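You operate a simulated robot arm through the tools that you are given. There is no shell and no other tool. Be economical: measure what you need, move in short steps, check, and stop when the job is done.

Carry out the task below with a simulated robot arm. There is one attempt and no reset: what you move stays moved.

TASK
Make room on the front of the larder bench for the grey folded cloth. At the end: the grey folded cloth from the corner of the larder bench stands where the pink brush stood; the black sink plug is in the larder drawer; the blue filter from the front of the larder bench stands on top of the half orange; the pink brush from the front of the larder bench is on the corner of the larder bench; whatever was shut is shut again. Leave all else as you found it, and nothing knocked over.

It is judged by the outcome, as a careful person would: the job done as asked, and still so three seconds after it is handed in. It fails if anything else is knocked over, pushed out of place, dropped, spilled or broken.

THE ROBOT
A 7-joint arm with a two-finger parallel gripper, fixed in place. Base frame: the origin is at the foot of the arm, x ahead of it, y to its left, z up; the work surface is at about z = 900. Lengths are in mm, angles in degrees, forces in N, time in s.
With the tool pointing down near the work surface it reaches from about 240 to 680 mm from the base axis. Its first joint turns from -66.0 to 66.0 degrees. Payload 2.4 kg.
Tool frame: the origin (TCP) lies between the finger pads and is the grasp point; the fingertips stand 30 mm ahead of it; z points along the fingers, y is the line along which they close. The gripper opens to 94 mm. The fingers are 28 mm wide and 10 mm thick; the gripper's body (50 by 96 mm) begins 55 mm behind the TCP.
Orientation is that of the tool frame in the base frame, as a unit quaternion [w, x, y, z]. With the fingers straight down and closing along the base's y, the tool's x points along the base's -x, its y along +y and its z along -z.

THE INTERFACE
- The arm moves only by the tool apply_moves. Its argument "moves" is a list of rows, each an object of numbers (a shift or turn left out is 0, a gripper value left out holds the last): "tx", "ty", "tz": the shift along the tool's x, y, z in mm; "ax", "ay", "az": the turn, a rotation vector about the tool's x, y, z in degrees. In form: [{"tx": .., "ty": .., "tz": .., "ax": .., "ay": .., "az": ..}, ...]. A call has 1 to 12 rows; each row is the pose to reach, as a shift and turn from the pose commanded when the call began, along the tool's axes at that moment. "gripper" is the closure, from 0 (fully open) to 1 (shut), set as the call begins (left out, the last holds). A row lasts 0.2 s, in which the tool goes at most 50 mm and 8.6 degrees; a call with a longer step from one row to the next is refused whole, and so is a gripper value outside its range. A pose out of reach is approached as far as the arm can. The call stops where the force on the tool passes 40 N (or 10 N more than at its start, if that is more) or the arm is blocked; 0.2 s more then pass. The fingers move at their own pace (about 153 mm/s each) and stop on an object; they squeeze with about 42 N. The grip force told is the motor's: it shows also when the fingers shut on nothing. Time passes only in rows, and 0.2 s behind the last, so rows that repeat a pose let the fingers close. It gives the time, the measured TCP pose, the force on the tool (base axes), the opening and the grip force at its end, in the units of the frame above (readings bear some noise).
- Cameras (640 x 400 px; columns grow to the right, rows downward): "scene" is fixed at [23.4, 462.1, 1447.7]; the picture's right is [-0.88, -0.48, 0.00], its down [-0.26, 0.48, -0.84] and it looks along [0.40, -0.73, -0.55] (base axes); focal length 274 px, centre (320, 200). "wrist" rides on the gripper at [-37, 0, -58] in the tool frame; the picture's right is [0.00, -1.00, 0.00], its down [0.97, 0.00, -0.24] and it looks along [0.24, 0.00, 0.97] (tool axes); focal length 218 px, centre (320, 200).
- camera(camera): a new picture of that camera. No time passes.
- locate(camera, pixels): for up to 12 pixels [column, row] of the newest picture of that camera ("zoom" is the newest enlarged one), the place [x, y, z] in the base frame of the surface seen there, good to about 3 mm. No time passes.
- zoom(camera, box): a new picture of the part [left, top, right, bottom] of that camera's present view, enlarged. No time passes.
- close_job(): hands the job in; it is judged then, once.

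Work in short steps. Measure before you move; look again where a grasp or a placing could have gone wrong, and mend it. You have 80 turns and 34 pictures in all, those below and enlarged ones among them. Open the gripper and draw the arm clear of the work before you hand the job in, unless the task says otherwise; then end with one line.

The tools are called after "Request:" by a JSON object that holds its "op" and its "data". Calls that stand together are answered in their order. apply_moves: Moves the arm, as the interface text tells. Its arguments: {"type":"object","properties":{"moves":{"type":"array","items":{"type":"object","properties":{"tx":{"type":"number"},"ty":{"type":"number"},"tz":{"type":"number"},"ax":{"type":"number"},"ay":{"type":"number"},"az":{"type":"number"}}}},"gripper":{"type":"number"}},"required":["moves"]} The other tools are called the same way: camera (camera) takes a picture; locate (camera, pixels) gives the place of the surface under pixels of a picture; zoom (camera, box) takes an enlarged picture of a part of a camera's view; close_job () hands the job in.

At the start:

```text
t: 0.0
tool_pos: [335.6, -167.0, 1233.8]
tool_rot: [0.0, 0.0, 1.0, 0.001]
contact_force: [0.2, 0.4, 0.1]
finger_gap: 94.0
gripper_force: 0.1
```

scene: 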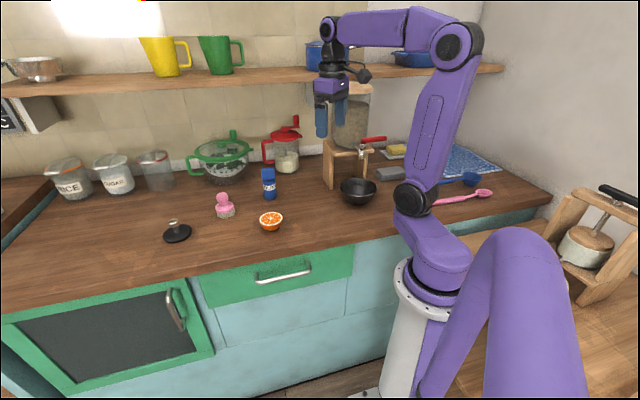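
wrist: 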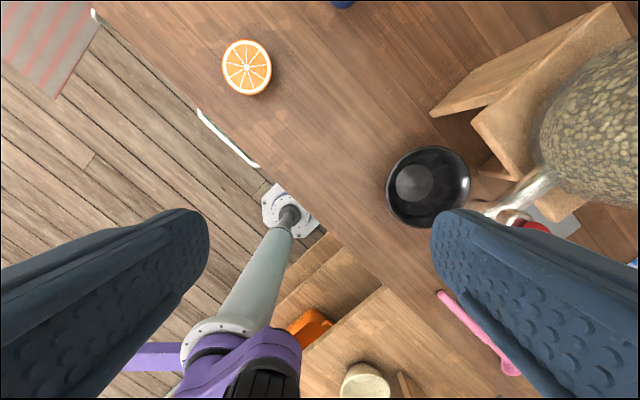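

The scene shows the brush near (225,205), blue item (269,183), orange (270,221), plug (177,232), and something grey near (390,174). I'll zoom to identify them.

Request:
{"op": "zoom", "data": {"camera": "scene", "box": [150, 150, 310, 250]}}

Request:
{"op": "zoom", "data": {"camera": "scene", "box": [340, 120, 520, 232]}}

Request:
{"op": "locate", "data": {"camera": "scene", "pixels": [[224, 194], [225, 212], [269, 170], [269, 192], [270, 216], [177, 222], [177, 236], [390, 173], [283, 274], [258, 282], [309, 268], [230, 292]]}}

```text
4.00 times, centred on (230, 200) of scene
```

zoom: 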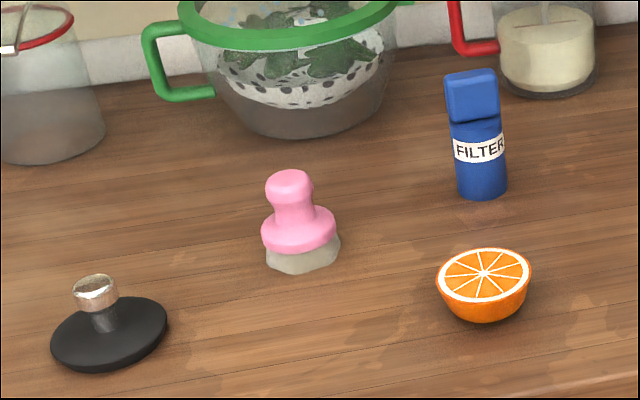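

```text
3.56 times, centred on (430, 176) of scene
```

zoom: 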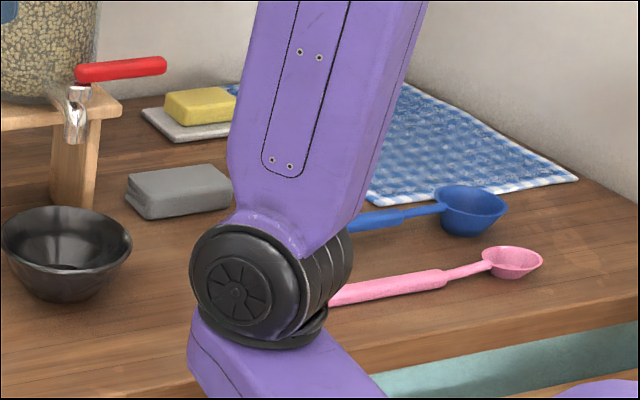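

```text
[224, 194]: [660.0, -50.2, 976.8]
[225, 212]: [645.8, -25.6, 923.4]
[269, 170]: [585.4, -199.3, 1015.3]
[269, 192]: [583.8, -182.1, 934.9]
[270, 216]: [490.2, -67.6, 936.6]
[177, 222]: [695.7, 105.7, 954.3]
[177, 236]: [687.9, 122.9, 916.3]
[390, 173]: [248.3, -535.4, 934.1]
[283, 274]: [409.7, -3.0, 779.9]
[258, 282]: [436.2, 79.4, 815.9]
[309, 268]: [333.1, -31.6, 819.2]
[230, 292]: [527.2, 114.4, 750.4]
```

Bench front runs along (1,1), drawer opens toward (-x,+y). I'll zoom in on the drawer for handle geometry.

Request:
{"op": "zoom", "data": {"camera": "scene", "box": [190, 230, 366, 340]}}

```text
3.64 times, centred on (278, 285) of scene
```

zoom: 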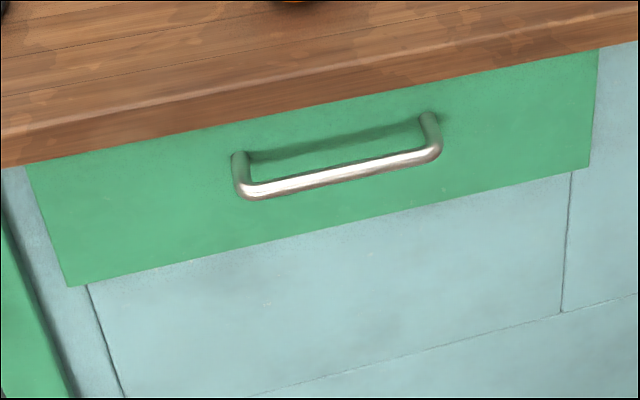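

Request:
{"op": "locate", "data": {"camera": "zoom", "pixels": [[260, 190], [340, 173], [420, 156], [240, 157], [430, 116], [340, 145], [72, 283], [588, 166], [340, 113], [340, 92], [340, 220], [32, 166]]}}

```text
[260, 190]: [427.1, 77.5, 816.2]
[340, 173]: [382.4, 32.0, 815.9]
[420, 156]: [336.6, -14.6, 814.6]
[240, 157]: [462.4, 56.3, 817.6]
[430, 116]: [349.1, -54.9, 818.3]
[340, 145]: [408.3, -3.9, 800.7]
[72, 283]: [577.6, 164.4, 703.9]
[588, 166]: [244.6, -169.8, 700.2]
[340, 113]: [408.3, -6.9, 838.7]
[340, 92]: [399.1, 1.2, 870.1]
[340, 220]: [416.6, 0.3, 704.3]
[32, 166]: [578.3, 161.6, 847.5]
```

Handle bar midpoint ≈ (385,30,812), standing about 42 mm off the drawer front. I move to a hover pose outside it with a 45° yaw, then tilt.

Request:
{"op": "apply_moves", "data": {"gripper": 0.68, "moves": [{"tx": 3.6, "ty": 28, "tz": 30, "az": -4.5}, {"tx": 7, "ty": 56, "tz": 60, "az": -9}, {"tx": 10.6, "ty": 84, "tz": 90, "az": -13.5}, {"tx": 14, "ty": 112, "tz": 120, "az": -18}, {"tx": 17.6, "ty": 140, "tz": 150, "az": -22.5}, {"tx": 21, "ty": 168, "tz": 180, "az": -27}, {"tx": 25, "ty": 196, "tz": 210, "az": -31.5}, {"tx": 28.6, "ty": 224, "tz": 240, "az": -36}, {"tx": 32, "ty": 252, "tz": 270, "az": -40.5}, {"tx": 35.6, "ty": 282, "tz": 299, "az": -45}]}}

Request:
{"op": "apply_moves", "data": {"moves": [{"ax": 7.5}, {"ax": 15}, {"ax": 22.5}, {"ax": 30}, {"ax": 37.5}, {"ax": 45}, {"ax": 45}]}}

```text
t: 2.2
tool_pos: [300.7, 114.3, 933.0]
tool_rot: [0.001, -0.383, 0.924, 0.0]
contact_force: [-0.7, 0.8, 0.8]
finger_gap: 30.3
gripper_force: 0.1
```

```text
t: 3.8
tool_pos: [300.1, 113.8, 934.4]
tool_rot: [0.147, -0.353, 0.854, -0.353]
contact_force: [1.2, -0.1, 0.3]
finger_gap: 30.4
gripper_force: 0.1
```

Tilt is as planned. I advance along the tool axis until the bar is between the fingers.

Request:
{"op": "apply_moves", "data": {"moves": [{"tz": 40, "ty": 2}, {"tz": 80, "ty": 2}, {"tz": 120, "ty": 2}, {"tz": 140, "ty": 2}, {"tz": 159, "ty": 2}]}}

Request:
{"op": "camera", "data": {"camera": "scene"}}

```text
t: 5.0
tool_pos: [379.5, 36.4, 819.6]
tool_rot: [0.146, -0.353, 0.854, -0.353]
contact_force: [0.0, -0.4, 0.5]
finger_gap: 29.9
gripper_force: 0.0
```

```text
28 pictures are left
```

scene: 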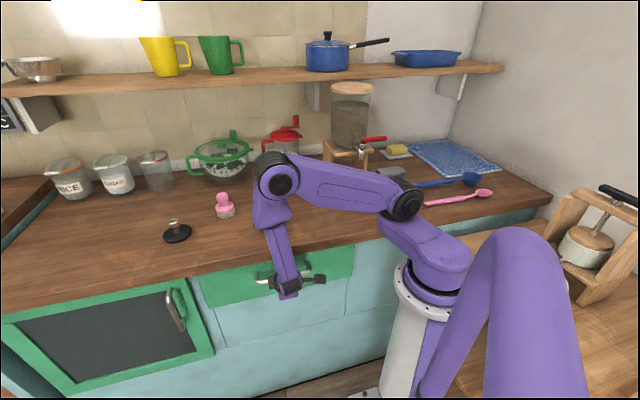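

No contact; now close on the bar.

Request:
{"op": "apply_moves", "data": {"gripper": 1, "moves": [{}, {}, {}]}}

```text
t: 5.8
tool_pos: [378.5, 36.8, 820.5]
tool_rot: [0.146, -0.355, 0.853, -0.353]
contact_force: [1.1, -1.0, -4.2]
finger_gap: 14.2
gripper_force: 44.5
```

Gripped (14 mm gap). Pull the drawer straight out.

Request:
{"op": "apply_moves", "data": {"moves": [{"ty": 14, "tz": -14}, {"ty": 35, "tz": -35}, {"ty": 56, "tz": -56}, {"ty": 77, "tz": -77}, {"ty": 98, "tz": -98}, {"ty": 119, "tz": -119}, {"ty": 140, "tz": -140}]}}

Request:
{"op": "camera", "data": {"camera": "scene"}}

```text
t: 7.4
tool_pos: [237.4, 176.4, 820.4]
tool_rot: [0.147, -0.355, 0.854, -0.352]
contact_force: [4.1, 3.0, -22.5]
finger_gap: 14.7
gripper_force: 44.6
```

```text
27 pictures are left
```

scene: 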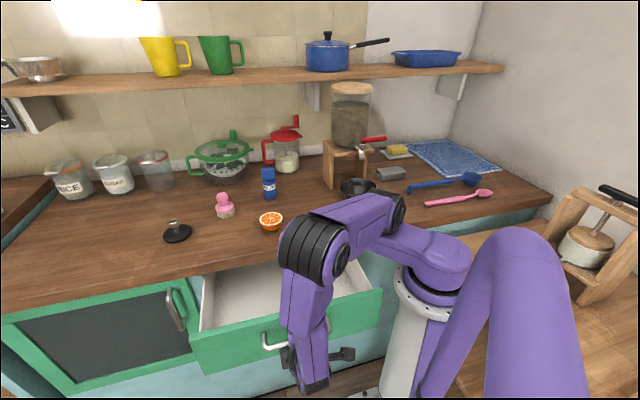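

Drawer is open ~200 mm and looks clear inside. Release and back off along the tool axis; measure the interior and objects.

Request:
{"op": "apply_moves", "data": {"gripper": 0.65, "moves": [{}, {}, {"tz": -30}, {"tz": -70}, {"tz": -110}, {"tz": -145}]}}

Request:
{"op": "zoom", "data": {"camera": "scene", "box": [150, 150, 422, 320]}}

```text
t: 8.8
tool_pos: [165.5, 248.6, 922.4]
tool_rot: [0.145, -0.353, 0.854, -0.354]
contact_force: [1.3, -0.1, -0.5]
finger_gap: 32.8
gripper_force: 0.1
```

```text
2.35 times, centred on (286, 235) of scene
```

zoom: 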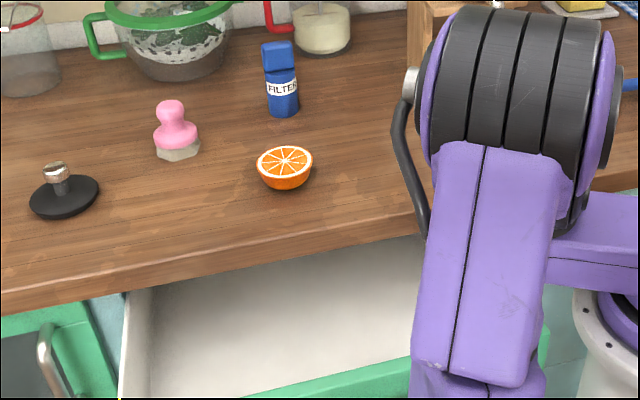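

Request:
{"op": "locate", "data": {"camera": "zoom", "pixels": [[54, 164], [54, 172], [62, 187], [31, 203], [98, 184], [66, 216], [240, 340], [330, 320], [180, 290], [330, 376], [285, 160], [280, 45]]}}

Request:
{"op": "locate", "data": {"camera": "zoom", "pixels": [[170, 103], [177, 127], [178, 155], [281, 64], [283, 112], [260, 170], [311, 160], [130, 375], [170, 104], [283, 148], [287, 174], [262, 58]]}}

```text
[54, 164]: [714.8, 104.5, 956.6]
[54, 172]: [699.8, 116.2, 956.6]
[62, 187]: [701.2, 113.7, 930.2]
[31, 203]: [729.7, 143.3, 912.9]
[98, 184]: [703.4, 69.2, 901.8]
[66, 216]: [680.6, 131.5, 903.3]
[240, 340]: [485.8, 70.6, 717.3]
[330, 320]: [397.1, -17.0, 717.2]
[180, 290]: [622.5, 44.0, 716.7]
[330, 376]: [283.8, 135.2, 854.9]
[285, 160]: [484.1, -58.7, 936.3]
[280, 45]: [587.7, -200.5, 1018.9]
```

```text
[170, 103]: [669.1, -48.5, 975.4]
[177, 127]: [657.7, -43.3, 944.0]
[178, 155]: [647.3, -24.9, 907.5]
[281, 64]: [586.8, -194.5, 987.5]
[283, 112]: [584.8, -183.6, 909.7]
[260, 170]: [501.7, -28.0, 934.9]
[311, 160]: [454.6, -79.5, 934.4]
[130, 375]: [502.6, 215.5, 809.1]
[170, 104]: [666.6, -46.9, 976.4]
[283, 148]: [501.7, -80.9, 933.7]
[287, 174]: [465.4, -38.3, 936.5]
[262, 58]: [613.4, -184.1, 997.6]
```

Plug knob axis ≈ (708,109), top z 957, disc radius ~40; it needs an outward tilt to reach. First rise and return to tool-down.

Request:
{"op": "apply_moves", "data": {"gripper": 0.3, "moves": [{"ty": -24, "tz": -24, "ax": -7.5}, {"ty": -48, "tz": -48, "ax": -15}, {"ty": -72, "tz": -72, "ax": -22.5}, {"ty": -96, "tz": -96, "ax": -30}, {"ty": -120, "tz": -120, "ax": -37.5}, {"ty": -141, "tz": -141, "ax": -45}]}}

```text
t: 10.2
tool_pos: [166.5, 248.6, 1122.9]
tool_rot: [-0.001, -0.384, 0.923, 0.001]
contact_force: [0.0, -0.1, -0.1]
finger_gap: 65.9
gripper_force: 0.0
```

Move to above and short of the plug, yaw toward radial.

Request:
{"op": "apply_moves", "data": {"moves": [{"tx": -19, "ty": -37, "tz": 2, "az": 3}, {"tx": -38, "ty": -73, "tz": 4, "az": 6}, {"tx": -58, "ty": -110, "tz": 6, "az": 9}, {"tx": -77, "ty": -147, "tz": 8, "az": 12}, {"tx": -96, "ty": -183, "tz": 10, "az": 15}, {"tx": -115, "ty": -220, "tz": 12, "az": 18}, {"tx": -134, "ty": -257, "tz": 14, "az": 21}, {"tx": -153, "ty": -293, "tz": 16, "az": 24}, {"tx": -173, "ty": -330, "tz": 18, "az": 27}, {"tx": -192, "ty": -367, "tz": 20, "az": 30}, {"tx": -211, "ty": -403, "tz": 22, "az": 33}, {"tx": -230, "ty": -440, "tz": 23, "az": 36.3}]}}

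Request:
{"op": "apply_moves", "data": {"moves": [{"ay": -8}, {"ay": -16}, {"ay": -25}, {"ay": -25}]}}

Request:
{"op": "camera", "data": {"camera": "wrist"}}

```text
t: 12.8
tool_pos: [639.9, 100.1, 1098.1]
tool_rot: [0.0, -0.076, 0.997, 0.0]
contact_force: [0.8, -0.4, -0.1]
finger_gap: 66.0
gripper_force: 0.2
```

```text
refused: row 3 steps farther than a row can; nothing moved
```

```text
25 pictures are left
```

wrist: 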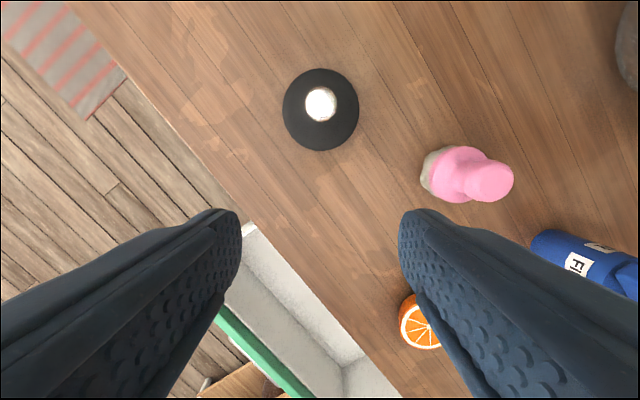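

Request:
{"op": "locate", "data": {"camera": "wrist", "pixels": [[320, 104], [320, 89], [320, 119], [305, 104], [335, 104], [320, 68], [320, 150], [489, 182], [460, 175], [430, 173], [470, 148], [470, 202]]}}

Request:
{"op": "apply_moves", "data": {"moves": [{"ay": -8}, {"ay": -16}, {"ay": -24}, {"ay": -25}]}}

```text
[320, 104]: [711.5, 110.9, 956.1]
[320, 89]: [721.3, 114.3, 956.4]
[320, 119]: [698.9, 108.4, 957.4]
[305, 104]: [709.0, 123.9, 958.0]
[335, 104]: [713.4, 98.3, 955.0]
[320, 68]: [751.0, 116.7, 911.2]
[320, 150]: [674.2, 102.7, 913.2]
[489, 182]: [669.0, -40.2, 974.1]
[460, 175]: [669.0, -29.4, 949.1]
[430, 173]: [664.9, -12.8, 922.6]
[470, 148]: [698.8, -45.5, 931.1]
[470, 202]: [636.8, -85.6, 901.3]
```

```text
t: 13.8
tool_pos: [639.7, 100.0, 1099.0]
tool_rot: [0.217, -0.074, 0.973, 0.017]
contact_force: [1.4, 0.0, 0.5]
finger_gap: 65.7
gripper_force: 0.0
```

Knob centre ≈ (711,111,947). Descend along the tilted tool axis (160 mm).

Request:
{"op": "apply_moves", "data": {"moves": [{"tz": 40}, {"tz": 80}, {"tz": 120}, {"tz": 145}, {"tz": 160, "tx": -1}, {"tz": 160, "tx": -1}]}}

Request:
{"op": "apply_moves", "data": {"gripper": 1, "moves": [{}, {}, {}]}}

```text
t: 15.2
tool_pos: [706.7, 109.8, 955.2]
tool_rot: [0.216, -0.074, 0.973, 0.016]
contact_force: [0.2, -0.2, 1.4]
finger_gap: 65.7
gripper_force: 0.0
```

```text
t: 16.0
tool_pos: [706.4, 110.1, 955.2]
tool_rot: [0.215, -0.074, 0.974, 0.016]
contact_force: [-0.4, -1.2, 0.0]
finger_gap: 27.9
gripper_force: 41.9
```

Knob gripped at 28 mm. Lift 110 mm and look.

Request:
{"op": "apply_moves", "data": {"moves": [{"tx": -8, "tz": -18}, {"tx": -25, "tz": -54}, {"tx": -46.5, "tz": -99.7}]}}

Request:
{"op": "camera", "data": {"camera": "wrist"}}

```text
refused: row 3 steps farther than a row can; nothing moved
```

```text
24 pictures are left
```

wrist: 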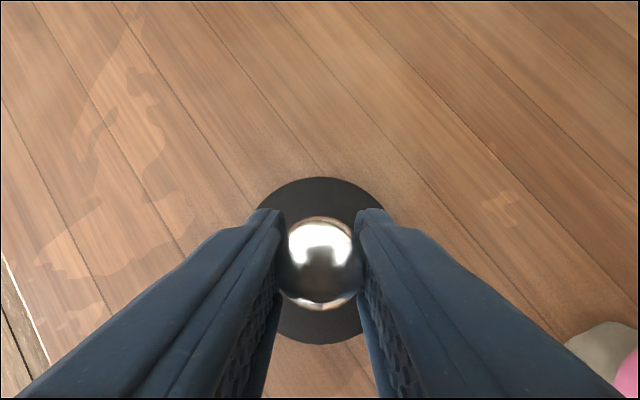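

Good grip. Lift in smaller steps.

Request:
{"op": "apply_moves", "data": {"moves": [{"tx": -8, "tz": -18}, {"tx": -21, "tz": -45}, {"tx": -34, "tz": -72}, {"tx": -46.5, "tz": -99.7}, {"tx": -46.5, "tz": -99.7}]}}

```text
t: 17.2
tool_pos: [707.5, 109.7, 1064.5]
tool_rot: [0.216, -0.074, 0.973, 0.016]
contact_force: [0.0, 0.1, -0.3]
finger_gap: 27.7
gripper_force: 41.7
```

Carry the plug over the open drawer while yawing 36° about vertical.

Request:
{"op": "apply_moves", "data": {"moves": [{"tx": 34.2, "ty": 12.7, "tz": -15.9, "ax": -2.19, "az": -4.7}, {"tx": 68.3, "ty": 25.5, "tz": -31.9, "ax": -4.38, "az": -9.4}, {"tx": 102.5, "ty": 38.2, "tz": -47.8, "ax": -6.57, "az": -14.1}, {"tx": 136.6, "ty": 50.9, "tz": -63.7, "ax": -8.77, "az": -18.8}, {"tx": 170.8, "ty": 63.6, "tz": -79.6, "ax": -10.96, "az": -23.5}, {"tx": 204.9, "ty": 76.4, "tz": -95.6, "ax": -13.15, "az": -28.2}, {"tx": 239.1, "ty": 89.1, "tz": -111.5, "ax": -15.34, "az": -32.9}, {"tx": 239.1, "ty": 89.1, "tz": -111.5, "ax": -15.34, "az": -32.9}]}}

Request:
{"op": "camera", "data": {"camera": "scene"}}

```text
t: 19.0
tool_pos: [432.5, 158.6, 1065.4]
tool_rot: [0.2, -0.375, 0.901, 0.083]
contact_force: [-0.5, 0.0, -0.1]
finger_gap: 27.9
gripper_force: 42.1
```

```text
23 pictures are left
```

scene: 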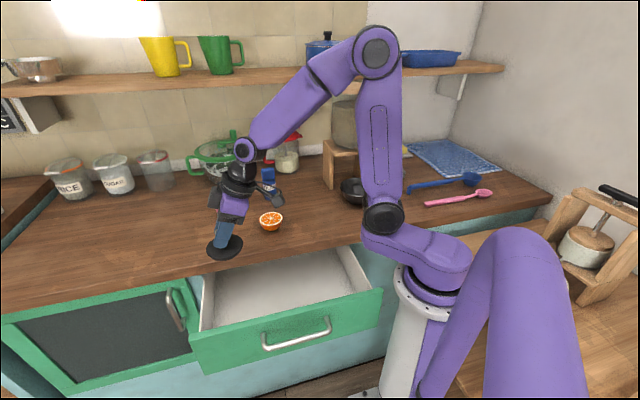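

Request:
{"op": "locate", "data": {"camera": "scene", "pixels": [[208, 300], [203, 322], [290, 303], [290, 307], [214, 300], [220, 325], [225, 327], [355, 255], [280, 262]]}}

```text
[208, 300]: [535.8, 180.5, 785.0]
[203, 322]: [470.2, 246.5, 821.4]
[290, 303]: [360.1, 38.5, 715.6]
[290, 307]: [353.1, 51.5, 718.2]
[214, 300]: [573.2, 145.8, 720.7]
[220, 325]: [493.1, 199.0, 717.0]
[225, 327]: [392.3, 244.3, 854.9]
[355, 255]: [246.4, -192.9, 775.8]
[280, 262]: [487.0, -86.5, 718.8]
```

Open band is clear around the target. Lower vertically, to just above the drawer floor.

Request:
{"op": "apply_moves", "data": {"moves": [{"tx": 17, "tz": 36}, {"tx": 34, "tz": 72.5}, {"tx": 51, "tz": 109}, {"tx": 68, "tz": 145}, {"tx": 84.5, "tz": 181}, {"tx": 101, "tz": 217.5}, {"tx": 112, "tz": 240}, {"tx": 120, "tz": 257}, {"tx": 120, "tz": 257}]}}

Request:
{"op": "zoom", "data": {"camera": "scene", "box": [160, 200, 400, 350]}}

```text
t: 21.0
tool_pos: [433.3, 158.9, 781.6]
tool_rot: [0.2, -0.374, 0.902, 0.083]
contact_force: [0.1, 0.1, 0.0]
finger_gap: 27.8
gripper_force: 41.7
```

```text
2.67 times, centred on (280, 275) of scene
```

zoom: 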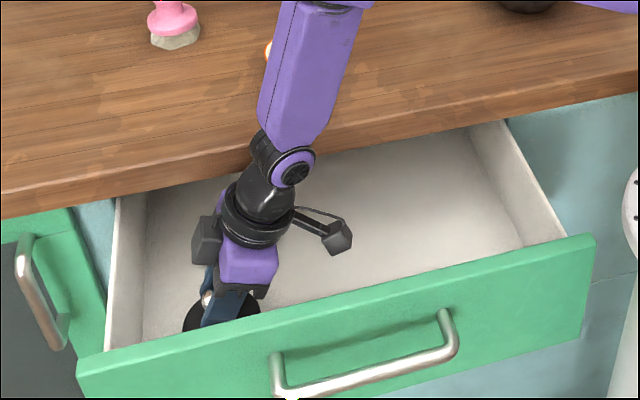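

No contact yet; lower the last ~9 mm gently.

Request:
{"op": "apply_moves", "data": {"moves": [{"tx": 1.7, "tz": 3.6}, {"tx": 2.5, "tz": 5.4}, {"tx": 3.4, "tz": 7.2}, {"tx": 4, "tz": 8.6}]}}

```text
t: 22.0
tool_pos: [433.9, 157.9, 772.3]
tool_rot: [0.199, -0.374, 0.902, 0.083]
contact_force: [0.7, 0.4, -0.8]
finger_gap: 27.8
gripper_force: 42.3
```

Request:
{"op": "apply_moves", "data": {"moves": [{"tx": 0.6, "tz": 1.4}, {"tx": 1.1, "tz": 2.3}]}}

```text
t: 22.6
tool_pos: [434.8, 158.4, 770.5]
tool_rot: [0.203, -0.372, 0.902, 0.084]
contact_force: [-6.6, -8.7, 26.6]
finger_gap: 27.5
gripper_force: 42.0
```

Seated. Release and lift straight out.

Request:
{"op": "apply_moves", "data": {"gripper": 0.4, "moves": [{}, {}, {"tx": -8, "tz": -18}, {"tx": -25, "tz": -54}, {"tx": -42, "tz": -90}, {"tx": -59, "tz": -126}, {"tx": -76, "tz": -163}, {"tx": -93, "tz": -199}, {"tx": -110, "tz": -235}, {"tx": -120, "tz": -257}]}}

Request:
{"op": "camera", "data": {"camera": "scene"}}

```text
t: 24.8
tool_pos: [433.9, 158.1, 1053.3]
tool_rot: [0.2, -0.372, 0.903, 0.082]
contact_force: [0.5, -0.1, 0.5]
finger_gap: 56.3
gripper_force: 0.1
```

```text
21 pictures are left
```

scene: 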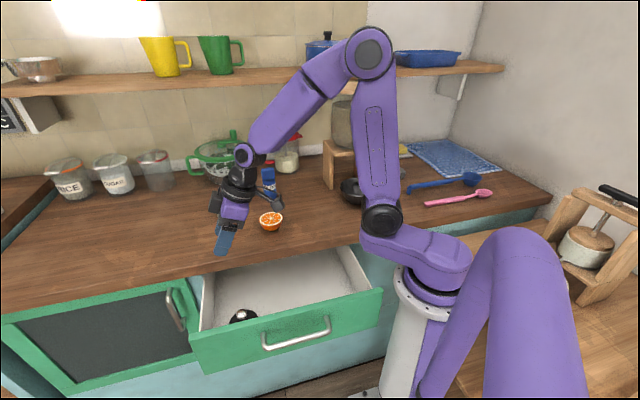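

Plug sits in the drawer. Now return to the handle: first untilt and move out to hover.

Request:
{"op": "apply_moves", "data": {"gripper": 0.65, "moves": [{"tx": 12.8, "ty": 36.3, "tz": -15.4, "ay": 3.57}, {"tx": 25.5, "ty": 72.5, "tz": -30.8, "ay": 7.14}, {"tx": 38.3, "ty": 108.8, "tz": -46.2, "ay": 10.7}, {"tx": 51, "ty": 145, "tz": -61.7, "ay": 14.3}, {"tx": 63.8, "ty": 181.3, "tz": -77, "ay": 17.9}, {"tx": 76.5, "ty": 217.5, "tz": -92.5, "ay": 21.4}, {"tx": 89.3, "ty": 253.8, "tz": -107.9, "ay": 25}]}}

Request:
{"op": "apply_moves", "data": {"moves": [{"tz": 32, "ax": 7.5}, {"tz": 64, "ax": 15}, {"tz": 96, "ax": 22.5}, {"tz": 128, "ax": 30}, {"tz": 160, "ax": 37.5}, {"tz": 190, "ax": 45}, {"tz": 190, "ax": 45}]}}

```text
t: 26.4
tool_pos: [162.3, 247.6, 1113.0]
tool_rot: [0.001, -0.382, 0.924, -0.002]
contact_force: [0.6, 0.9, 0.9]
finger_gap: 32.7
gripper_force: 0.0
```

```text
t: 28.0
tool_pos: [165.2, 248.5, 923.8]
tool_rot: [0.147, -0.353, 0.854, -0.353]
contact_force: [0.1, 0.1, 0.2]
finger_gap: 32.7
gripper_force: 0.1
```

Request:
{"op": "apply_moves", "data": {"moves": [{"tz": 40}, {"tz": 80}, {"tz": 115, "ty": 1}, {"tz": 145, "ty": 1}, {"tz": 145, "ty": 1}]}}

Request:
{"op": "apply_moves", "data": {"gripper": 1, "moves": [{}, {}, {}]}}

```text
t: 29.2
tool_pos: [237.1, 176.9, 819.8]
tool_rot: [0.146, -0.354, 0.854, -0.353]
contact_force: [0.6, 0.9, -0.8]
finger_gap: 33.0
gripper_force: 0.1
```

```text
t: 30.0
tool_pos: [236.3, 177.8, 821.2]
tool_rot: [0.148, -0.354, 0.853, -0.354]
contact_force: [3.3, 0.4, 12.3]
finger_gap: 14.6
gripper_force: 44.6
```

Gripped. Push the drawer back in, slowly at the end.

Request:
{"op": "apply_moves", "data": {"moves": [{"ty": -14, "tz": 14}, {"ty": -35, "tz": 35}, {"ty": -56, "tz": 56}, {"ty": -77, "tz": 77}, {"ty": -98, "tz": 98}, {"ty": -119, "tz": 119}, {"ty": -133, "tz": 133}, {"ty": -139, "tz": 139}, {"ty": -142, "tz": 142}]}}

```text
t: 31.1
tool_pos: [318.7, 94.1, 821.5]
tool_rot: [0.148, -0.354, 0.852, -0.356]
contact_force: [-0.5, 2.0, 4.5]
finger_gap: 15.0
gripper_force: 44.8
stopped in row 5: the force on the tool passed its limit (the readings are from after the stop); the commanded pose is now the measured one
```

Stopped on force midway (~85 mm left). Check the view before continuing.

Request:
{"op": "zoom", "data": {"camera": "scene", "box": [160, 200, 400, 350]}}

Request:
{"op": "apply_moves", "data": {"moves": [{"ty": -5, "tz": 5}, {"ty": -10, "tz": 10}]}}

```text
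2.67 times, centred on (280, 275) of scene
```

zoom: 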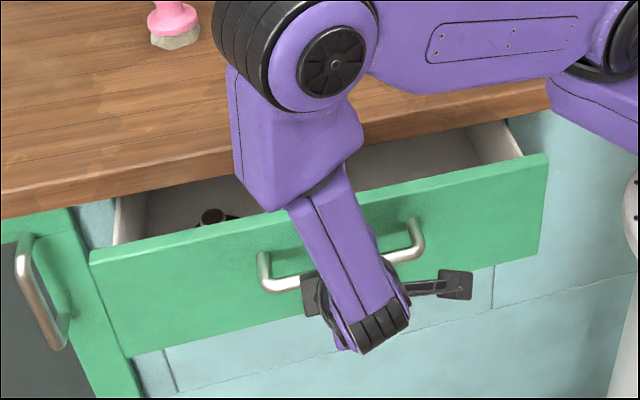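

```text
t: 31.7
tool_pos: [328.3, 85.0, 820.1]
tool_rot: [0.148, -0.354, 0.852, -0.357]
contact_force: [-4.0, -1.3, 6.0]
finger_gap: 14.7
gripper_force: 44.7
```

Small steps work. Continue slowly.

Request:
{"op": "apply_moves", "data": {"moves": [{"ty": -5, "tz": 5}, {"ty": -11, "tz": 11}, {"ty": -17, "tz": 17}, {"ty": -23, "tz": 23}, {"ty": -29, "tz": 29}, {"ty": -35, "tz": 35}, {"ty": -41, "tz": 41}, {"ty": -46, "tz": 46}, {"ty": -49, "tz": 49}, {"ty": -51, "tz": 51}]}}

```text
t: 33.9
tool_pos: [379.4, 35.3, 821.4]
tool_rot: [0.147, -0.355, 0.853, -0.354]
contact_force: [-17.6, 7.1, -4.4]
finger_gap: 14.4
gripper_force: 45.2
```

Drawer reached its stop. Release, back off.

Request:
{"op": "apply_moves", "data": {"gripper": 0.65, "moves": [{}, {}, {"tz": -30}, {"tz": -70}, {"tz": -110}, {"tz": -150}]}}

Request:
{"op": "apply_moves", "data": {"gripper": 0.1, "moves": [{"ty": -24, "tz": -24, "ax": -7.5}, {"ty": -48, "tz": -48, "ax": -15}, {"ty": -72, "tz": -72, "ax": -22.5}, {"ty": -96, "tz": -96, "ax": -30}, {"ty": -120, "tz": -120, "ax": -37.5}, {"ty": -141, "tz": -141, "ax": -45}]}}

Request:
{"op": "zoom", "data": {"camera": "scene", "box": [150, 150, 410, 312]}}

```text
t: 35.3
tool_pos: [303.1, 109.8, 926.2]
tool_rot: [0.148, -0.353, 0.852, -0.357]
contact_force: [0.4, 0.0, 1.1]
finger_gap: 32.9
gripper_force: 0.0
```

```text
t: 36.7
tool_pos: [302.7, 112.1, 1127.4]
tool_rot: [0.001, -0.383, 0.924, -0.002]
contact_force: [-0.1, -0.3, -0.3]
finger_gap: 84.6
gripper_force: 0.1
```

```text
2.46 times, centred on (280, 231) of scene
```

zoom: 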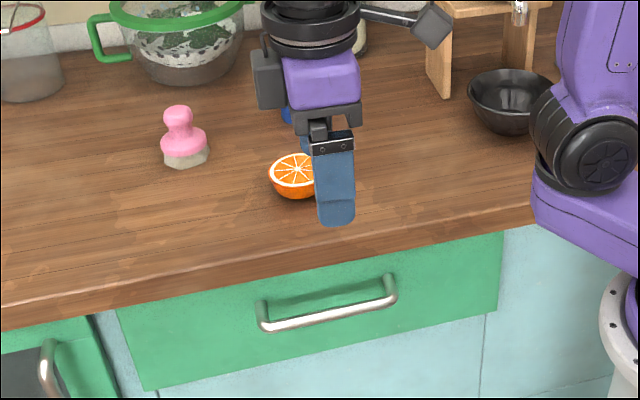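

Drawer is shut. Move to look down at filter, brush and orange.

Request:
{"op": "apply_moves", "data": {"moves": [{"tx": 3, "ty": -41.5, "az": 7.9}, {"tx": 6, "ty": -83, "az": 15.8}, {"tx": 9, "ty": -124, "az": 23.7}, {"tx": 12.4, "ty": -166, "az": 31.6}, {"tx": 15.4, "ty": -207, "az": 39.5}, {"tx": 18.5, "ty": -249, "az": 47.4}, {"tx": 21.6, "ty": -290, "az": 55.2}, {"tx": 24.7, "ty": -331.6, "az": 63}]}}

Request:
{"op": "camera", "data": {"camera": "wrist"}}

```text
t: 38.5
tool_pos: [520.3, -141.9, 1128.3]
tool_rot: [0.003, 0.157, 0.988, 0.0]
contact_force: [0.0, 0.0, 0.1]
finger_gap: 84.6
gripper_force: 0.1
```

```text
18 pictures are left
```

wrist: 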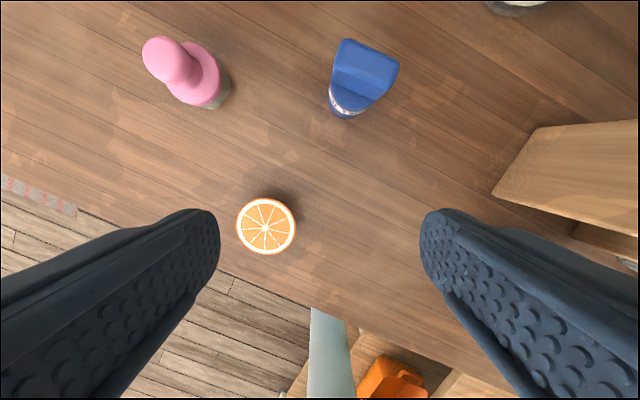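

Request:
{"op": "zoom", "data": {"camera": "wrist", "box": [310, 20, 422, 132]}}

Request:
{"op": "locate", "data": {"camera": "wrist", "pixels": [[345, 42], [396, 66], [336, 70], [384, 92], [365, 68], [342, 112], [266, 226], [239, 226], [295, 228], [266, 200], [266, 253], [360, 95]]}}

```text
3.57 times, centred on (366, 76) of wrist
```

zoom: 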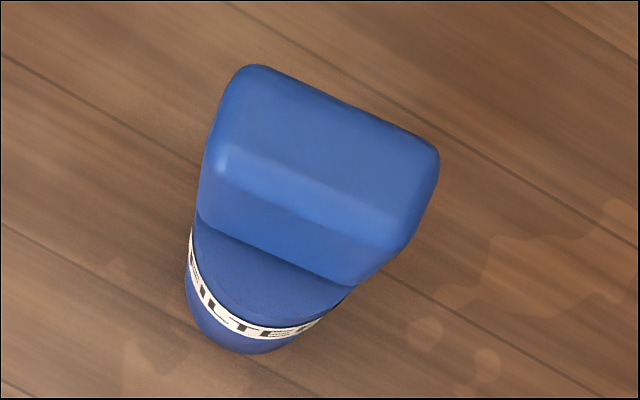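

```text
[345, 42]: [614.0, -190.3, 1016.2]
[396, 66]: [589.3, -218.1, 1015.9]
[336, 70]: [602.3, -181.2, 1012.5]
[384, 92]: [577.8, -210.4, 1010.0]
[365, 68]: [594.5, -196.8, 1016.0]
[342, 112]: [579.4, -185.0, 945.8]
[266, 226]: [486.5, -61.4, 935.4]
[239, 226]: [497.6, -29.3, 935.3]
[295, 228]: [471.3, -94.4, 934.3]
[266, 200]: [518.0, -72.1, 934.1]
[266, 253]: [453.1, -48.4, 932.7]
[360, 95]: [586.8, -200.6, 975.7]
```

Filter axis ≈ (596,-199), cap long axis at ~50°. I'll grip body/cap ends along that axis; move above with yaw −40°.

Request:
{"op": "apply_moves", "data": {"moves": [{"tx": -30, "ty": -10.3, "az": 7.3}, {"tx": -60, "ty": -20.6, "az": 14.6}, {"tx": -89.6, "ty": -30.9, "az": 22}, {"tx": -89.6, "ty": -30.9, "az": 22}]}}

Request:
{"op": "camera", "data": {"camera": "wrist"}}

```text
t: 39.5
tool_pos: [595.4, -197.6, 1127.5]
tool_rot: [0.003, 0.342, 0.94, -0.001]
contact_force: [-0.7, 0.6, -0.1]
finger_gap: 84.6
gripper_force: 0.1
```

```text
16 pictures are left
```

wrist: 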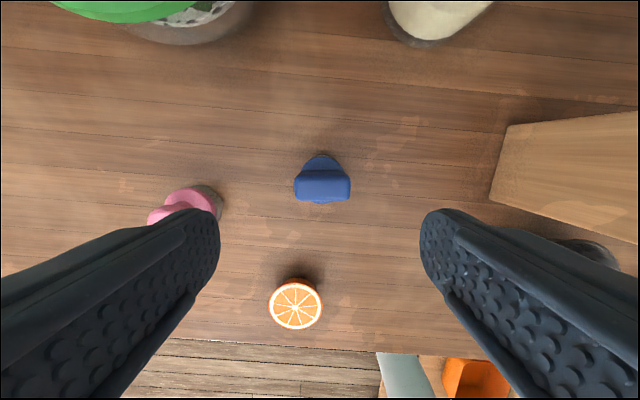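

Request:
{"op": "locate", "data": {"camera": "wrist", "pixels": [[295, 190], [350, 190], [322, 177], [322, 194], [296, 306], [269, 306], [323, 306], [296, 284], [296, 330], [322, 157], [322, 203]]}}

Request:
{"op": "apply_moves", "data": {"moves": [{"tz": 40}, {"tz": 80}, {"tz": 120}, {"tz": 150}]}}

```text
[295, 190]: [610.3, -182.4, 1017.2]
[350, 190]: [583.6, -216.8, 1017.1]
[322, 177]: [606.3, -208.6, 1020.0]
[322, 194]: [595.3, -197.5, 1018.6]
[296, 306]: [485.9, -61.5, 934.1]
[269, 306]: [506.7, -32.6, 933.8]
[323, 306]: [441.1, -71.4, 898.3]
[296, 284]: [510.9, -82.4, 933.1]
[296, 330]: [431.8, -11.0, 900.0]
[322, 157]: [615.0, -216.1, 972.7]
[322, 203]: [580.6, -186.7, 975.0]
```

```text
t: 40.5
tool_pos: [595.6, -198.7, 977.7]
tool_rot: [0.004, 0.342, 0.94, -0.002]
contact_force: [-0.1, -0.3, 0.8]
finger_gap: 84.5
gripper_force: 0.0
```

Centre ≈ (598,-201). Nudge and close.

Request:
{"op": "apply_moves", "data": {"moves": [{"tx": -3}, {"tx": -3}]}}

Request:
{"op": "apply_moves", "data": {"gripper": 1, "moves": [{}, {}, {}]}}

```text
t: 41.1
tool_pos: [599.5, -201.1, 978.9]
tool_rot: [0.003, 0.342, 0.94, -0.002]
contact_force: [-0.6, 0.3, 0.0]
finger_gap: 84.6
gripper_force: 0.1
```

```text
t: 41.9
tool_pos: [597.7, -200.4, 977.7]
tool_rot: [0.003, 0.342, 0.94, -0.002]
contact_force: [0.0, -2.1, 1.6]
finger_gap: 50.0
gripper_force: 42.2
```

Gripped at 50 mm. Lift 90 mm, then carry to above the orange (485.5,-61).

Request:
{"op": "apply_moves", "data": {"moves": [{"tz": -20}, {"tz": -55}, {"tz": -90}, {"tx": 35, "ty": 7, "tz": -90}, {"tx": 70, "ty": 14, "tz": -90}, {"tx": 105, "ty": 21, "tz": -90}, {"tx": 140, "ty": 28, "tz": -90}, {"tx": 176, "ty": 34.5, "tz": -90}, {"tx": 176, "ty": 34.5, "tz": -90}]}}

Request:
{"op": "zoom", "data": {"camera": "scene", "box": [190, 120, 350, 220]}}

```text
t: 43.9
tool_pos: [484.6, -62.0, 1067.4]
tool_rot: [0.004, 0.342, 0.94, -0.001]
contact_force: [-0.1, 0.4, -2.0]
finger_gap: 49.8
gripper_force: 42.0
```

```text
4.00 times, centred on (270, 170) of scene
```

zoom: 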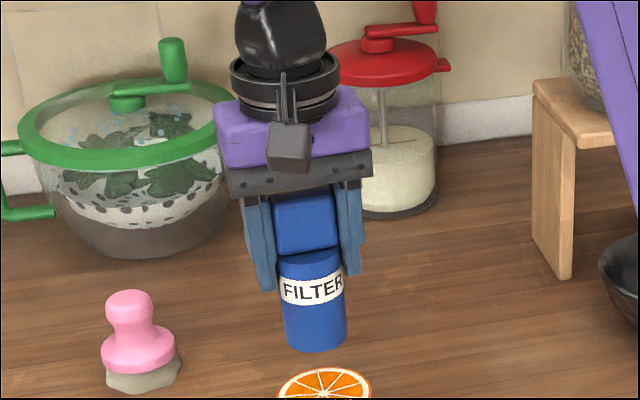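

Request:
{"op": "locate", "data": {"camera": "zoom", "pixels": [[285, 325], [315, 330], [345, 322], [316, 346], [300, 265]]}}

```text
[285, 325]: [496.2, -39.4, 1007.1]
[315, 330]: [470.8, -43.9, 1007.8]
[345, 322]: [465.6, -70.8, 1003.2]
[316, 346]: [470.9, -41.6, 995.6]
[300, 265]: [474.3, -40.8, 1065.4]
```

Filter centre ≈ (486,-60), over the orange centre. Lower to near contact, then gently.

Request:
{"op": "apply_moves", "data": {"moves": [{"tz": 25}, {"tz": 40}, {"tz": 46}, {"tz": 49}, {"tz": 51}]}}

Request:
{"op": "apply_moves", "data": {"moves": [{"tz": 1}, {"tz": 2}, {"tz": 3}]}}

```text
t: 45.1
tool_pos: [485.0, -61.5, 1017.1]
tool_rot: [0.003, 0.342, 0.94, -0.001]
contact_force: [0.2, 0.7, -1.6]
finger_gap: 49.9
gripper_force: 41.9
```

```text
t: 45.9
tool_pos: [486.0, -60.3, 1013.1]
tool_rot: [0.003, 0.342, 0.94, -0.001]
contact_force: [-0.1, 0.0, -1.9]
finger_gap: 49.7
gripper_force: 42.3
```

Request:
{"op": "apply_moves", "data": {"moves": [{"tz": 0.7}, {"tz": 1.4}, {"tz": 1.4}]}}

Request:
{"op": "zoom", "data": {"camera": "scene", "box": [190, 150, 350, 250]}}

```text
t: 46.7
tool_pos: [486.1, -61.1, 1011.5]
tool_rot: [0.004, 0.342, 0.94, 0.0]
contact_force: [-1.7, -0.1, 8.5]
finger_gap: 50.2
gripper_force: 42.1
```

```text
4.00 times, centred on (270, 200) of scene
```

zoom: 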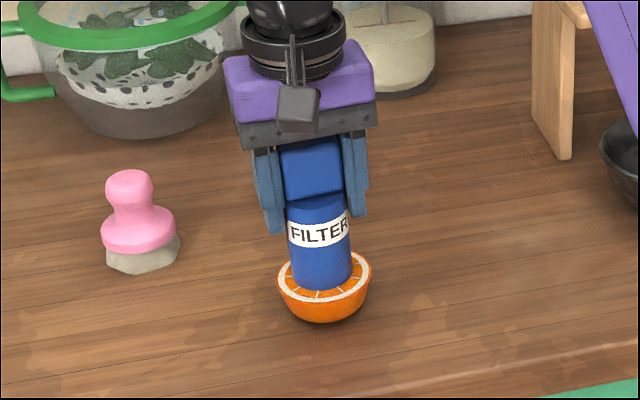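

Contact made (8.5 N), centred. Release symmetrically and lift straight up.

Request:
{"op": "apply_moves", "data": {"gripper": 0.3, "moves": [{}, {}, {"tz": -20}, {"tz": -60}, {"tz": -100}, {"tz": -130}]}}

```text
t: 48.1
tool_pos: [484.2, -60.4, 1141.3]
tool_rot: [0.003, 0.341, 0.94, -0.002]
contact_force: [-0.2, 0.5, -0.2]
finger_gap: 66.1
gripper_force: 0.1
```

Filter released. Next the brush: move to look from above it.

Request:
{"op": "apply_moves", "data": {"gripper": 0.2, "moves": [{"tx": -18.6, "ty": 20, "az": -7.2}, {"tx": -37, "ty": 40, "az": -14.4}, {"tx": -56, "ty": 60, "az": -21.6}, {"tx": -74, "ty": 80, "az": -28.8}, {"tx": -93, "ty": 100.5, "az": -36}, {"tx": -93, "ty": 100.5, "az": -36}]}}

Request:
{"op": "camera", "data": {"camera": "wrist"}}

```text
t: 49.5
tool_pos: [620.5, -42.6, 1142.9]
tool_rot: [0.002, 0.033, 0.999, -0.003]
contact_force: [-0.7, -0.5, 0.0]
finger_gap: 75.4
gripper_force: 0.1
```

```text
13 pictures are left
```

wrist: 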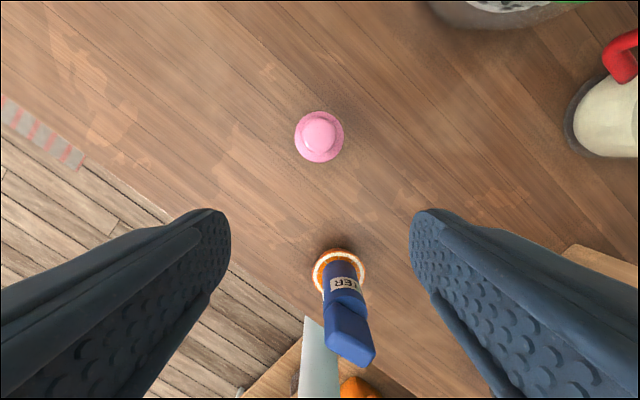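

Request:
{"op": "locate", "data": {"camera": "wrist", "pixels": [[319, 130], [319, 115], [319, 148], [303, 131], [336, 131], [296, 136], [343, 136], [319, 160], [319, 107]]}}

```text
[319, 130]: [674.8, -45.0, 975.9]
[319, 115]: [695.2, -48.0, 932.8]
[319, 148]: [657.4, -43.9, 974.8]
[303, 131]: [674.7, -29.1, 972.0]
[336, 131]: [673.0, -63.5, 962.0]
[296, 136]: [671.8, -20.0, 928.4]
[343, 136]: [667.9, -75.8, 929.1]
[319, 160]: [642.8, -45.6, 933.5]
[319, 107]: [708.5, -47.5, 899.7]
```

Brush axis ≈ (670,-47), flange top ≈ 934, knob top 976. Move over it and descend to TCP z≈976.

Request:
{"op": "apply_moves", "data": {"moves": [{"tx": -25, "ty": -0.6}, {"tx": -49.7, "ty": -1.2}, {"tx": -49.7, "ty": -1.2, "tz": 40}, {"tx": -49.7, "ty": -1.2, "tz": 80}, {"tx": -49.7, "ty": -1.2, "tz": 120}, {"tx": -49.7, "ty": -1.2, "tz": 150}, {"tx": -49.7, "ty": -1.2, "tz": 167}, {"tx": -49.7, "ty": -1.2, "tz": 167}]}}

Request:
{"op": "apply_moves", "data": {"gripper": 1, "moves": [{}, {}, {}]}}

```text
t: 51.3
tool_pos: [671.5, -46.7, 976.6]
tool_rot: [0.003, 0.035, 0.999, -0.002]
contact_force: [-0.7, 0.7, 0.1]
finger_gap: 75.2
gripper_force: 0.2
out of reach, approached as far as the arm can: row 2, 3
```

```text
t: 52.1
tool_pos: [670.5, -46.9, 976.6]
tool_rot: [0.003, 0.035, 0.999, -0.002]
contact_force: [0.3, 0.2, 1.6]
finger_gap: 32.5
gripper_force: 42.3
```

Brush held (32 mm). Lift and set it down temporarily at about (598,-205), where the filter was.

Request:
{"op": "apply_moves", "data": {"moves": [{"tz": -15}, {"tz": -40}, {"tz": -60}, {"tx": 15, "ty": -40, "tz": -60}, {"tx": 30, "ty": -81, "tz": -60}, {"tx": 46, "ty": -122, "tz": -60}, {"tx": 61.4, "ty": -162.4, "tz": -60}, {"tx": 61.4, "ty": -162.4, "tz": -60}, {"tx": 61.4, "ty": -162.4, "tz": -30}, {"tx": 61.4, "ty": -162.4, "tz": -8}, {"tx": 61.4, "ty": -162.4, "tz": -3}, {"tx": 61.4, "ty": -162.4, "tz": -1}]}}

```text
t: 54.7
tool_pos: [598.9, -205.6, 977.4]
tool_rot: [0.003, 0.035, 0.999, -0.003]
contact_force: [-0.1, -0.4, -0.9]
finger_gap: 32.8
gripper_force: 42.0
```

Request:
{"op": "apply_moves", "data": {"moves": [{"tz": 1}, {"tz": 1.5}, {"tz": 1.5}]}}

Request:
{"op": "apply_moves", "data": {"gripper": 0.2, "moves": [{}, {}, {"tz": -30}, {"tz": -70}, {"tz": -110}, {"tz": -150}]}}

```text
t: 55.5
tool_pos: [597.7, -205.1, 976.3]
tool_rot: [0.004, 0.035, 0.999, -0.002]
contact_force: [-1.8, -0.3, 6.7]
finger_gap: 32.4
gripper_force: 42.4
```

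```text
t: 56.9
tool_pos: [596.9, -204.8, 1125.2]
tool_rot: [0.003, 0.035, 0.999, -0.002]
contact_force: [0.3, 1.0, 0.8]
finger_gap: 75.0
gripper_force: 0.0
```

Brush set down. Look at the scene to plan the route to the cloth around the dispenser.

Request:
{"op": "camera", "data": {"camera": "scene"}}

Request:
{"op": "locate", "data": {"camera": "scene", "pixels": [[334, 187], [324, 155], [350, 90], [340, 143], [368, 152], [380, 139], [391, 174], [378, 172], [405, 170], [358, 190], [396, 150], [371, 100]]}}

```text
12 pictures are left
```

scene: 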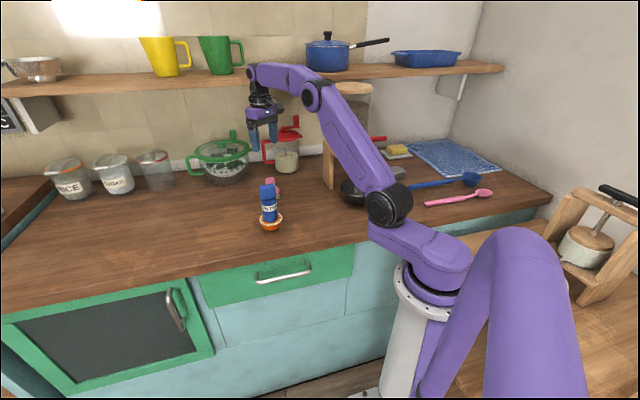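

```text
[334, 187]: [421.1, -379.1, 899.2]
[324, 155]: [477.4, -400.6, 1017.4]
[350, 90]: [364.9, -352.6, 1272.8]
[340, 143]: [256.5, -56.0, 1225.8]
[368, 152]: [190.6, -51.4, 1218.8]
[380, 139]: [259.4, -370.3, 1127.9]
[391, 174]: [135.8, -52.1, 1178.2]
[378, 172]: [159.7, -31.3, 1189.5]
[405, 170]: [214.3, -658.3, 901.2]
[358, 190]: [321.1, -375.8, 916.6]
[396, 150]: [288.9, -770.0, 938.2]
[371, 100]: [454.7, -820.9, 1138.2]
```

Dispenser occupies roughly x 290–480, y −350…−480, so I retract toward the base high, then swing around at small radius to the corner side.

Request:
{"op": "apply_moves", "data": {"moves": [{"tx": 39, "ty": 5, "tz": -11}, {"tx": 77, "ty": 10, "tz": -21}, {"tx": 116, "ty": 15, "tz": -32}, {"tx": 154, "ty": 20, "tz": -43}, {"tx": 193, "ty": 26, "tz": -54}, {"tx": 231, "ty": 31, "tz": -64}, {"tx": 270, "ty": 36, "tz": -75}]}}

Request:
{"op": "apply_moves", "data": {"moves": [{"tx": 21, "ty": -27, "tz": 4, "az": 8.4}, {"tx": 42, "ty": -55, "tz": 8, "az": 16.8}, {"tx": 63, "ty": -82, "tz": 13, "az": 25.2}, {"tx": 84, "ty": -109, "tz": 17, "az": 33.6}, {"tx": 105, "ty": -136, "tz": 21, "az": 42}, {"tx": 126, "ty": -164, "tz": 25, "az": 50.4}, {"tx": 147, "ty": -191, "tz": 30, "az": 58.8}, {"tx": 147, "ty": -191, "tz": 30, "az": 58.8}]}}

Request:
{"op": "camera", "data": {"camera": "wrist"}}

```text
t: 58.5
tool_pos: [330.9, -150.8, 1199.6]
tool_rot: [0.003, 0.034, 0.999, -0.001]
contact_force: [-0.2, 0.6, 0.2]
finger_gap: 75.2
gripper_force: 0.1
```

```text
t: 60.3
tool_pos: [170.6, -330.7, 1169.5]
tool_rot: [0.004, 0.521, 0.853, -0.001]
contact_force: [0.9, 0.3, 0.3]
finger_gap: 75.2
gripper_force: 0.1
```

```text
11 pictures are left
```

wrist: 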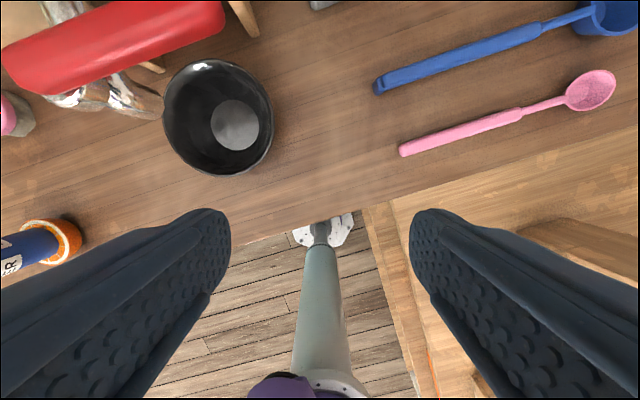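

Request:
{"op": "locate", "data": {"camera": "wrist", "pixels": [[220, 15], [20, 75], [120, 40], [323, 3], [240, 5], [215, 115], [400, 150], [376, 90], [610, 90], [620, 15]]}}

```text
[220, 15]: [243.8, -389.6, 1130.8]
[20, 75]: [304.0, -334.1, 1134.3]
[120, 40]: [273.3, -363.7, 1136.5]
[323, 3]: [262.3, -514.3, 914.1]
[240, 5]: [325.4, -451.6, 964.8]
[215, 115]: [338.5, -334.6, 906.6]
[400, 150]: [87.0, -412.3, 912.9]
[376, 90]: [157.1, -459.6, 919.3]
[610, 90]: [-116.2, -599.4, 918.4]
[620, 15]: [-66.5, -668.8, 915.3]
```

Red tap lever tops out near z 1140 at (244,-390). I rise to z 1205 and move out toward the cloth.

Request:
{"op": "apply_moves", "data": {"moves": [{"tz": -36}, {"tx": -37, "ty": -3, "tz": -36}, {"tx": -74, "ty": -6, "tz": -36}, {"tx": -110, "ty": -9, "tz": -36}, {"tx": -147, "ty": -12, "tz": -36}, {"tx": -170, "ty": -15, "tz": -36}, {"tx": -170, "ty": -15, "tz": -36}]}}

Request:
{"op": "camera", "data": {"camera": "wrist"}}

```text
t: 61.9
tool_pos: [235.4, -489.4, 1204.9]
tool_rot: [0.003, 0.522, 0.853, 0.0]
contact_force: [-0.5, 0.0, 0.3]
finger_gap: 75.1
gripper_force: 0.1
```

```text
10 pictures are left
```

wrist: 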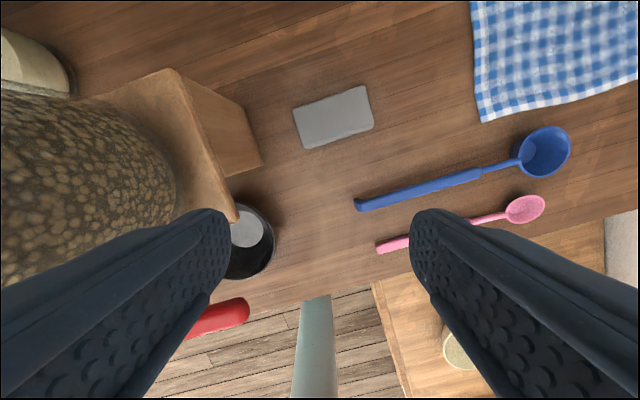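

Request:
{"op": "locate", "data": {"camera": "wrist", "pixels": [[295, 108], [303, 148], [366, 88], [372, 126], [334, 117], [338, 98], [342, 134], [356, 205], [478, 118], [260, 165], [240, 300]]}}

```text
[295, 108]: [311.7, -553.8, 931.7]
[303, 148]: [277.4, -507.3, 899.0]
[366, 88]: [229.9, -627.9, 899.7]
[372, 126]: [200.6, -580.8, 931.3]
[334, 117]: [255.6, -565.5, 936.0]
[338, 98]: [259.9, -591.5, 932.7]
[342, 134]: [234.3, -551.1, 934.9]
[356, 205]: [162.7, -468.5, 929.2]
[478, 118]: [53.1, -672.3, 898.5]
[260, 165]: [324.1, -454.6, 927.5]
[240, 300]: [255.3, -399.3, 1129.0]
```

Cloth ≈ 105×53 mm, top z 935, centre (256,-566), long axis along (1,1). Move above it and turn so the fingers close across the short side.

Request:
{"op": "apply_moves", "data": {"gripper": 0.1, "moves": [{"tx": -8.5, "ty": -2, "az": 8}, {"tx": -17, "ty": -4, "az": 16}, {"tx": -26, "ty": -6, "az": 24}, {"tx": -34, "ty": -8, "az": 32}, {"tx": -43, "ty": -10, "az": 40}, {"tx": -51, "ty": -12, "az": 48}, {"tx": -60, "ty": -13.5, "az": 56}, {"tx": -68, "ty": -15, "az": 64}, {"tx": -77, "ty": -17.2, "az": 72.2}, {"tx": -77, "ty": -17.2, "az": 72.2}]}}

Request:
{"op": "camera", "data": {"camera": "wrist"}}

```text
t: 64.1
tool_pos: [255.7, -565.5, 1205.2]
tool_rot: [0.003, 0.924, 0.382, 0.003]
contact_force: [0.2, 0.3, 0.0]
finger_gap: 84.4
gripper_force: 0.0
```

```text
9 pictures are left
```

wrist: 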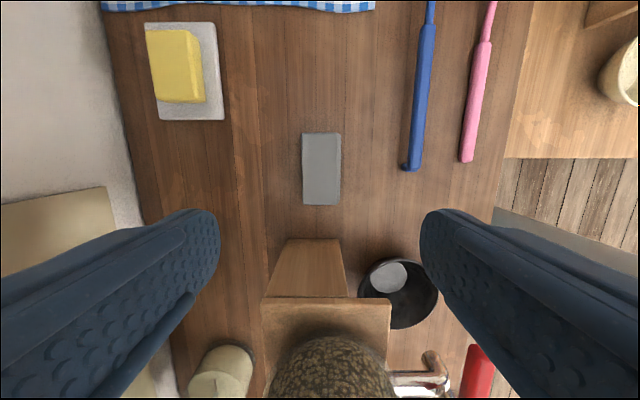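

Request:
{"op": "locate", "data": {"camera": "wrist", "pixels": [[321, 170], [303, 170], [339, 170], [321, 136], [321, 203], [330, 345], [300, 305], [330, 300]]}}

Request:
{"op": "apply_moves", "data": {"moves": [{"tz": 40}, {"tz": 80}, {"tz": 120}, {"tz": 160}, {"tz": 200}, {"tz": 235}, {"tz": 235}]}}

```text
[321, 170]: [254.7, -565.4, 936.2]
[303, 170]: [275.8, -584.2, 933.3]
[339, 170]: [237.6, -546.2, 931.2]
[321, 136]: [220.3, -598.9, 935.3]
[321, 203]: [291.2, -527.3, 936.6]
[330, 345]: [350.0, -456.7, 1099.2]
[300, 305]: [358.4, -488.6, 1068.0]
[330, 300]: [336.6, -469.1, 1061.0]
```

```text
t: 65.7
tool_pos: [255.8, -565.7, 969.5]
tool_rot: [0.003, 0.924, 0.383, 0.003]
contact_force: [0.5, 0.7, -0.8]
finger_gap: 84.7
gripper_force: 0.1
```

Centred. Descend the last 34 mm and close.

Request:
{"op": "apply_moves", "data": {"moves": [{"tz": 20}, {"tz": 34}, {"tz": 34}]}}

Request:
{"op": "apply_moves", "data": {"gripper": 1, "moves": [{}, {}, {}]}}

Request:
{"op": "apply_moves", "data": {"moves": [{"tz": -15}, {"tz": -50}, {"tz": -90}, {"tz": -130}, {"tz": -170}, {"tz": -210}, {"tz": -250}, {"tz": -270}, {"tz": -270}]}}

Request:
{"op": "camera", "data": {"camera": "wrist"}}

```text
t: 66.5
tool_pos: [254.7, -566.5, 936.1]
tool_rot: [0.003, 0.924, 0.383, 0.002]
contact_force: [-0.1, 0.0, -0.3]
finger_gap: 84.5
gripper_force: 0.0
```

```text
t: 67.3
tool_pos: [256.2, -566.4, 936.5]
tool_rot: [0.004, 0.924, 0.383, 0.002]
contact_force: [0.7, 0.0, -0.8]
finger_gap: 63.0
gripper_force: 42.1
```

```text
t: 69.3
tool_pos: [253.1, -564.2, 1205.5]
tool_rot: [0.002, 0.924, 0.383, 0.002]
contact_force: [-0.6, 0.0, -0.8]
finger_gap: 60.7
gripper_force: 41.7
```

```text
8 pictures are left
```

wrist: 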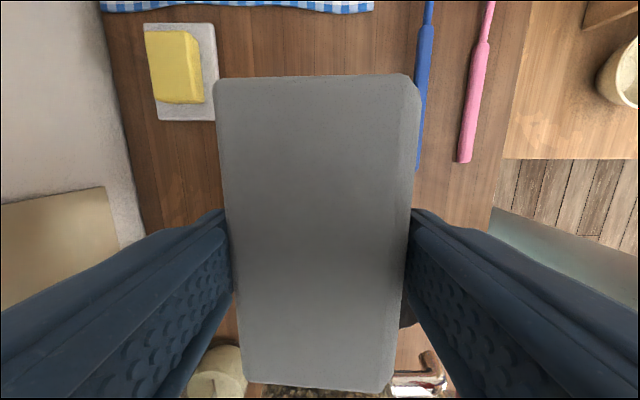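

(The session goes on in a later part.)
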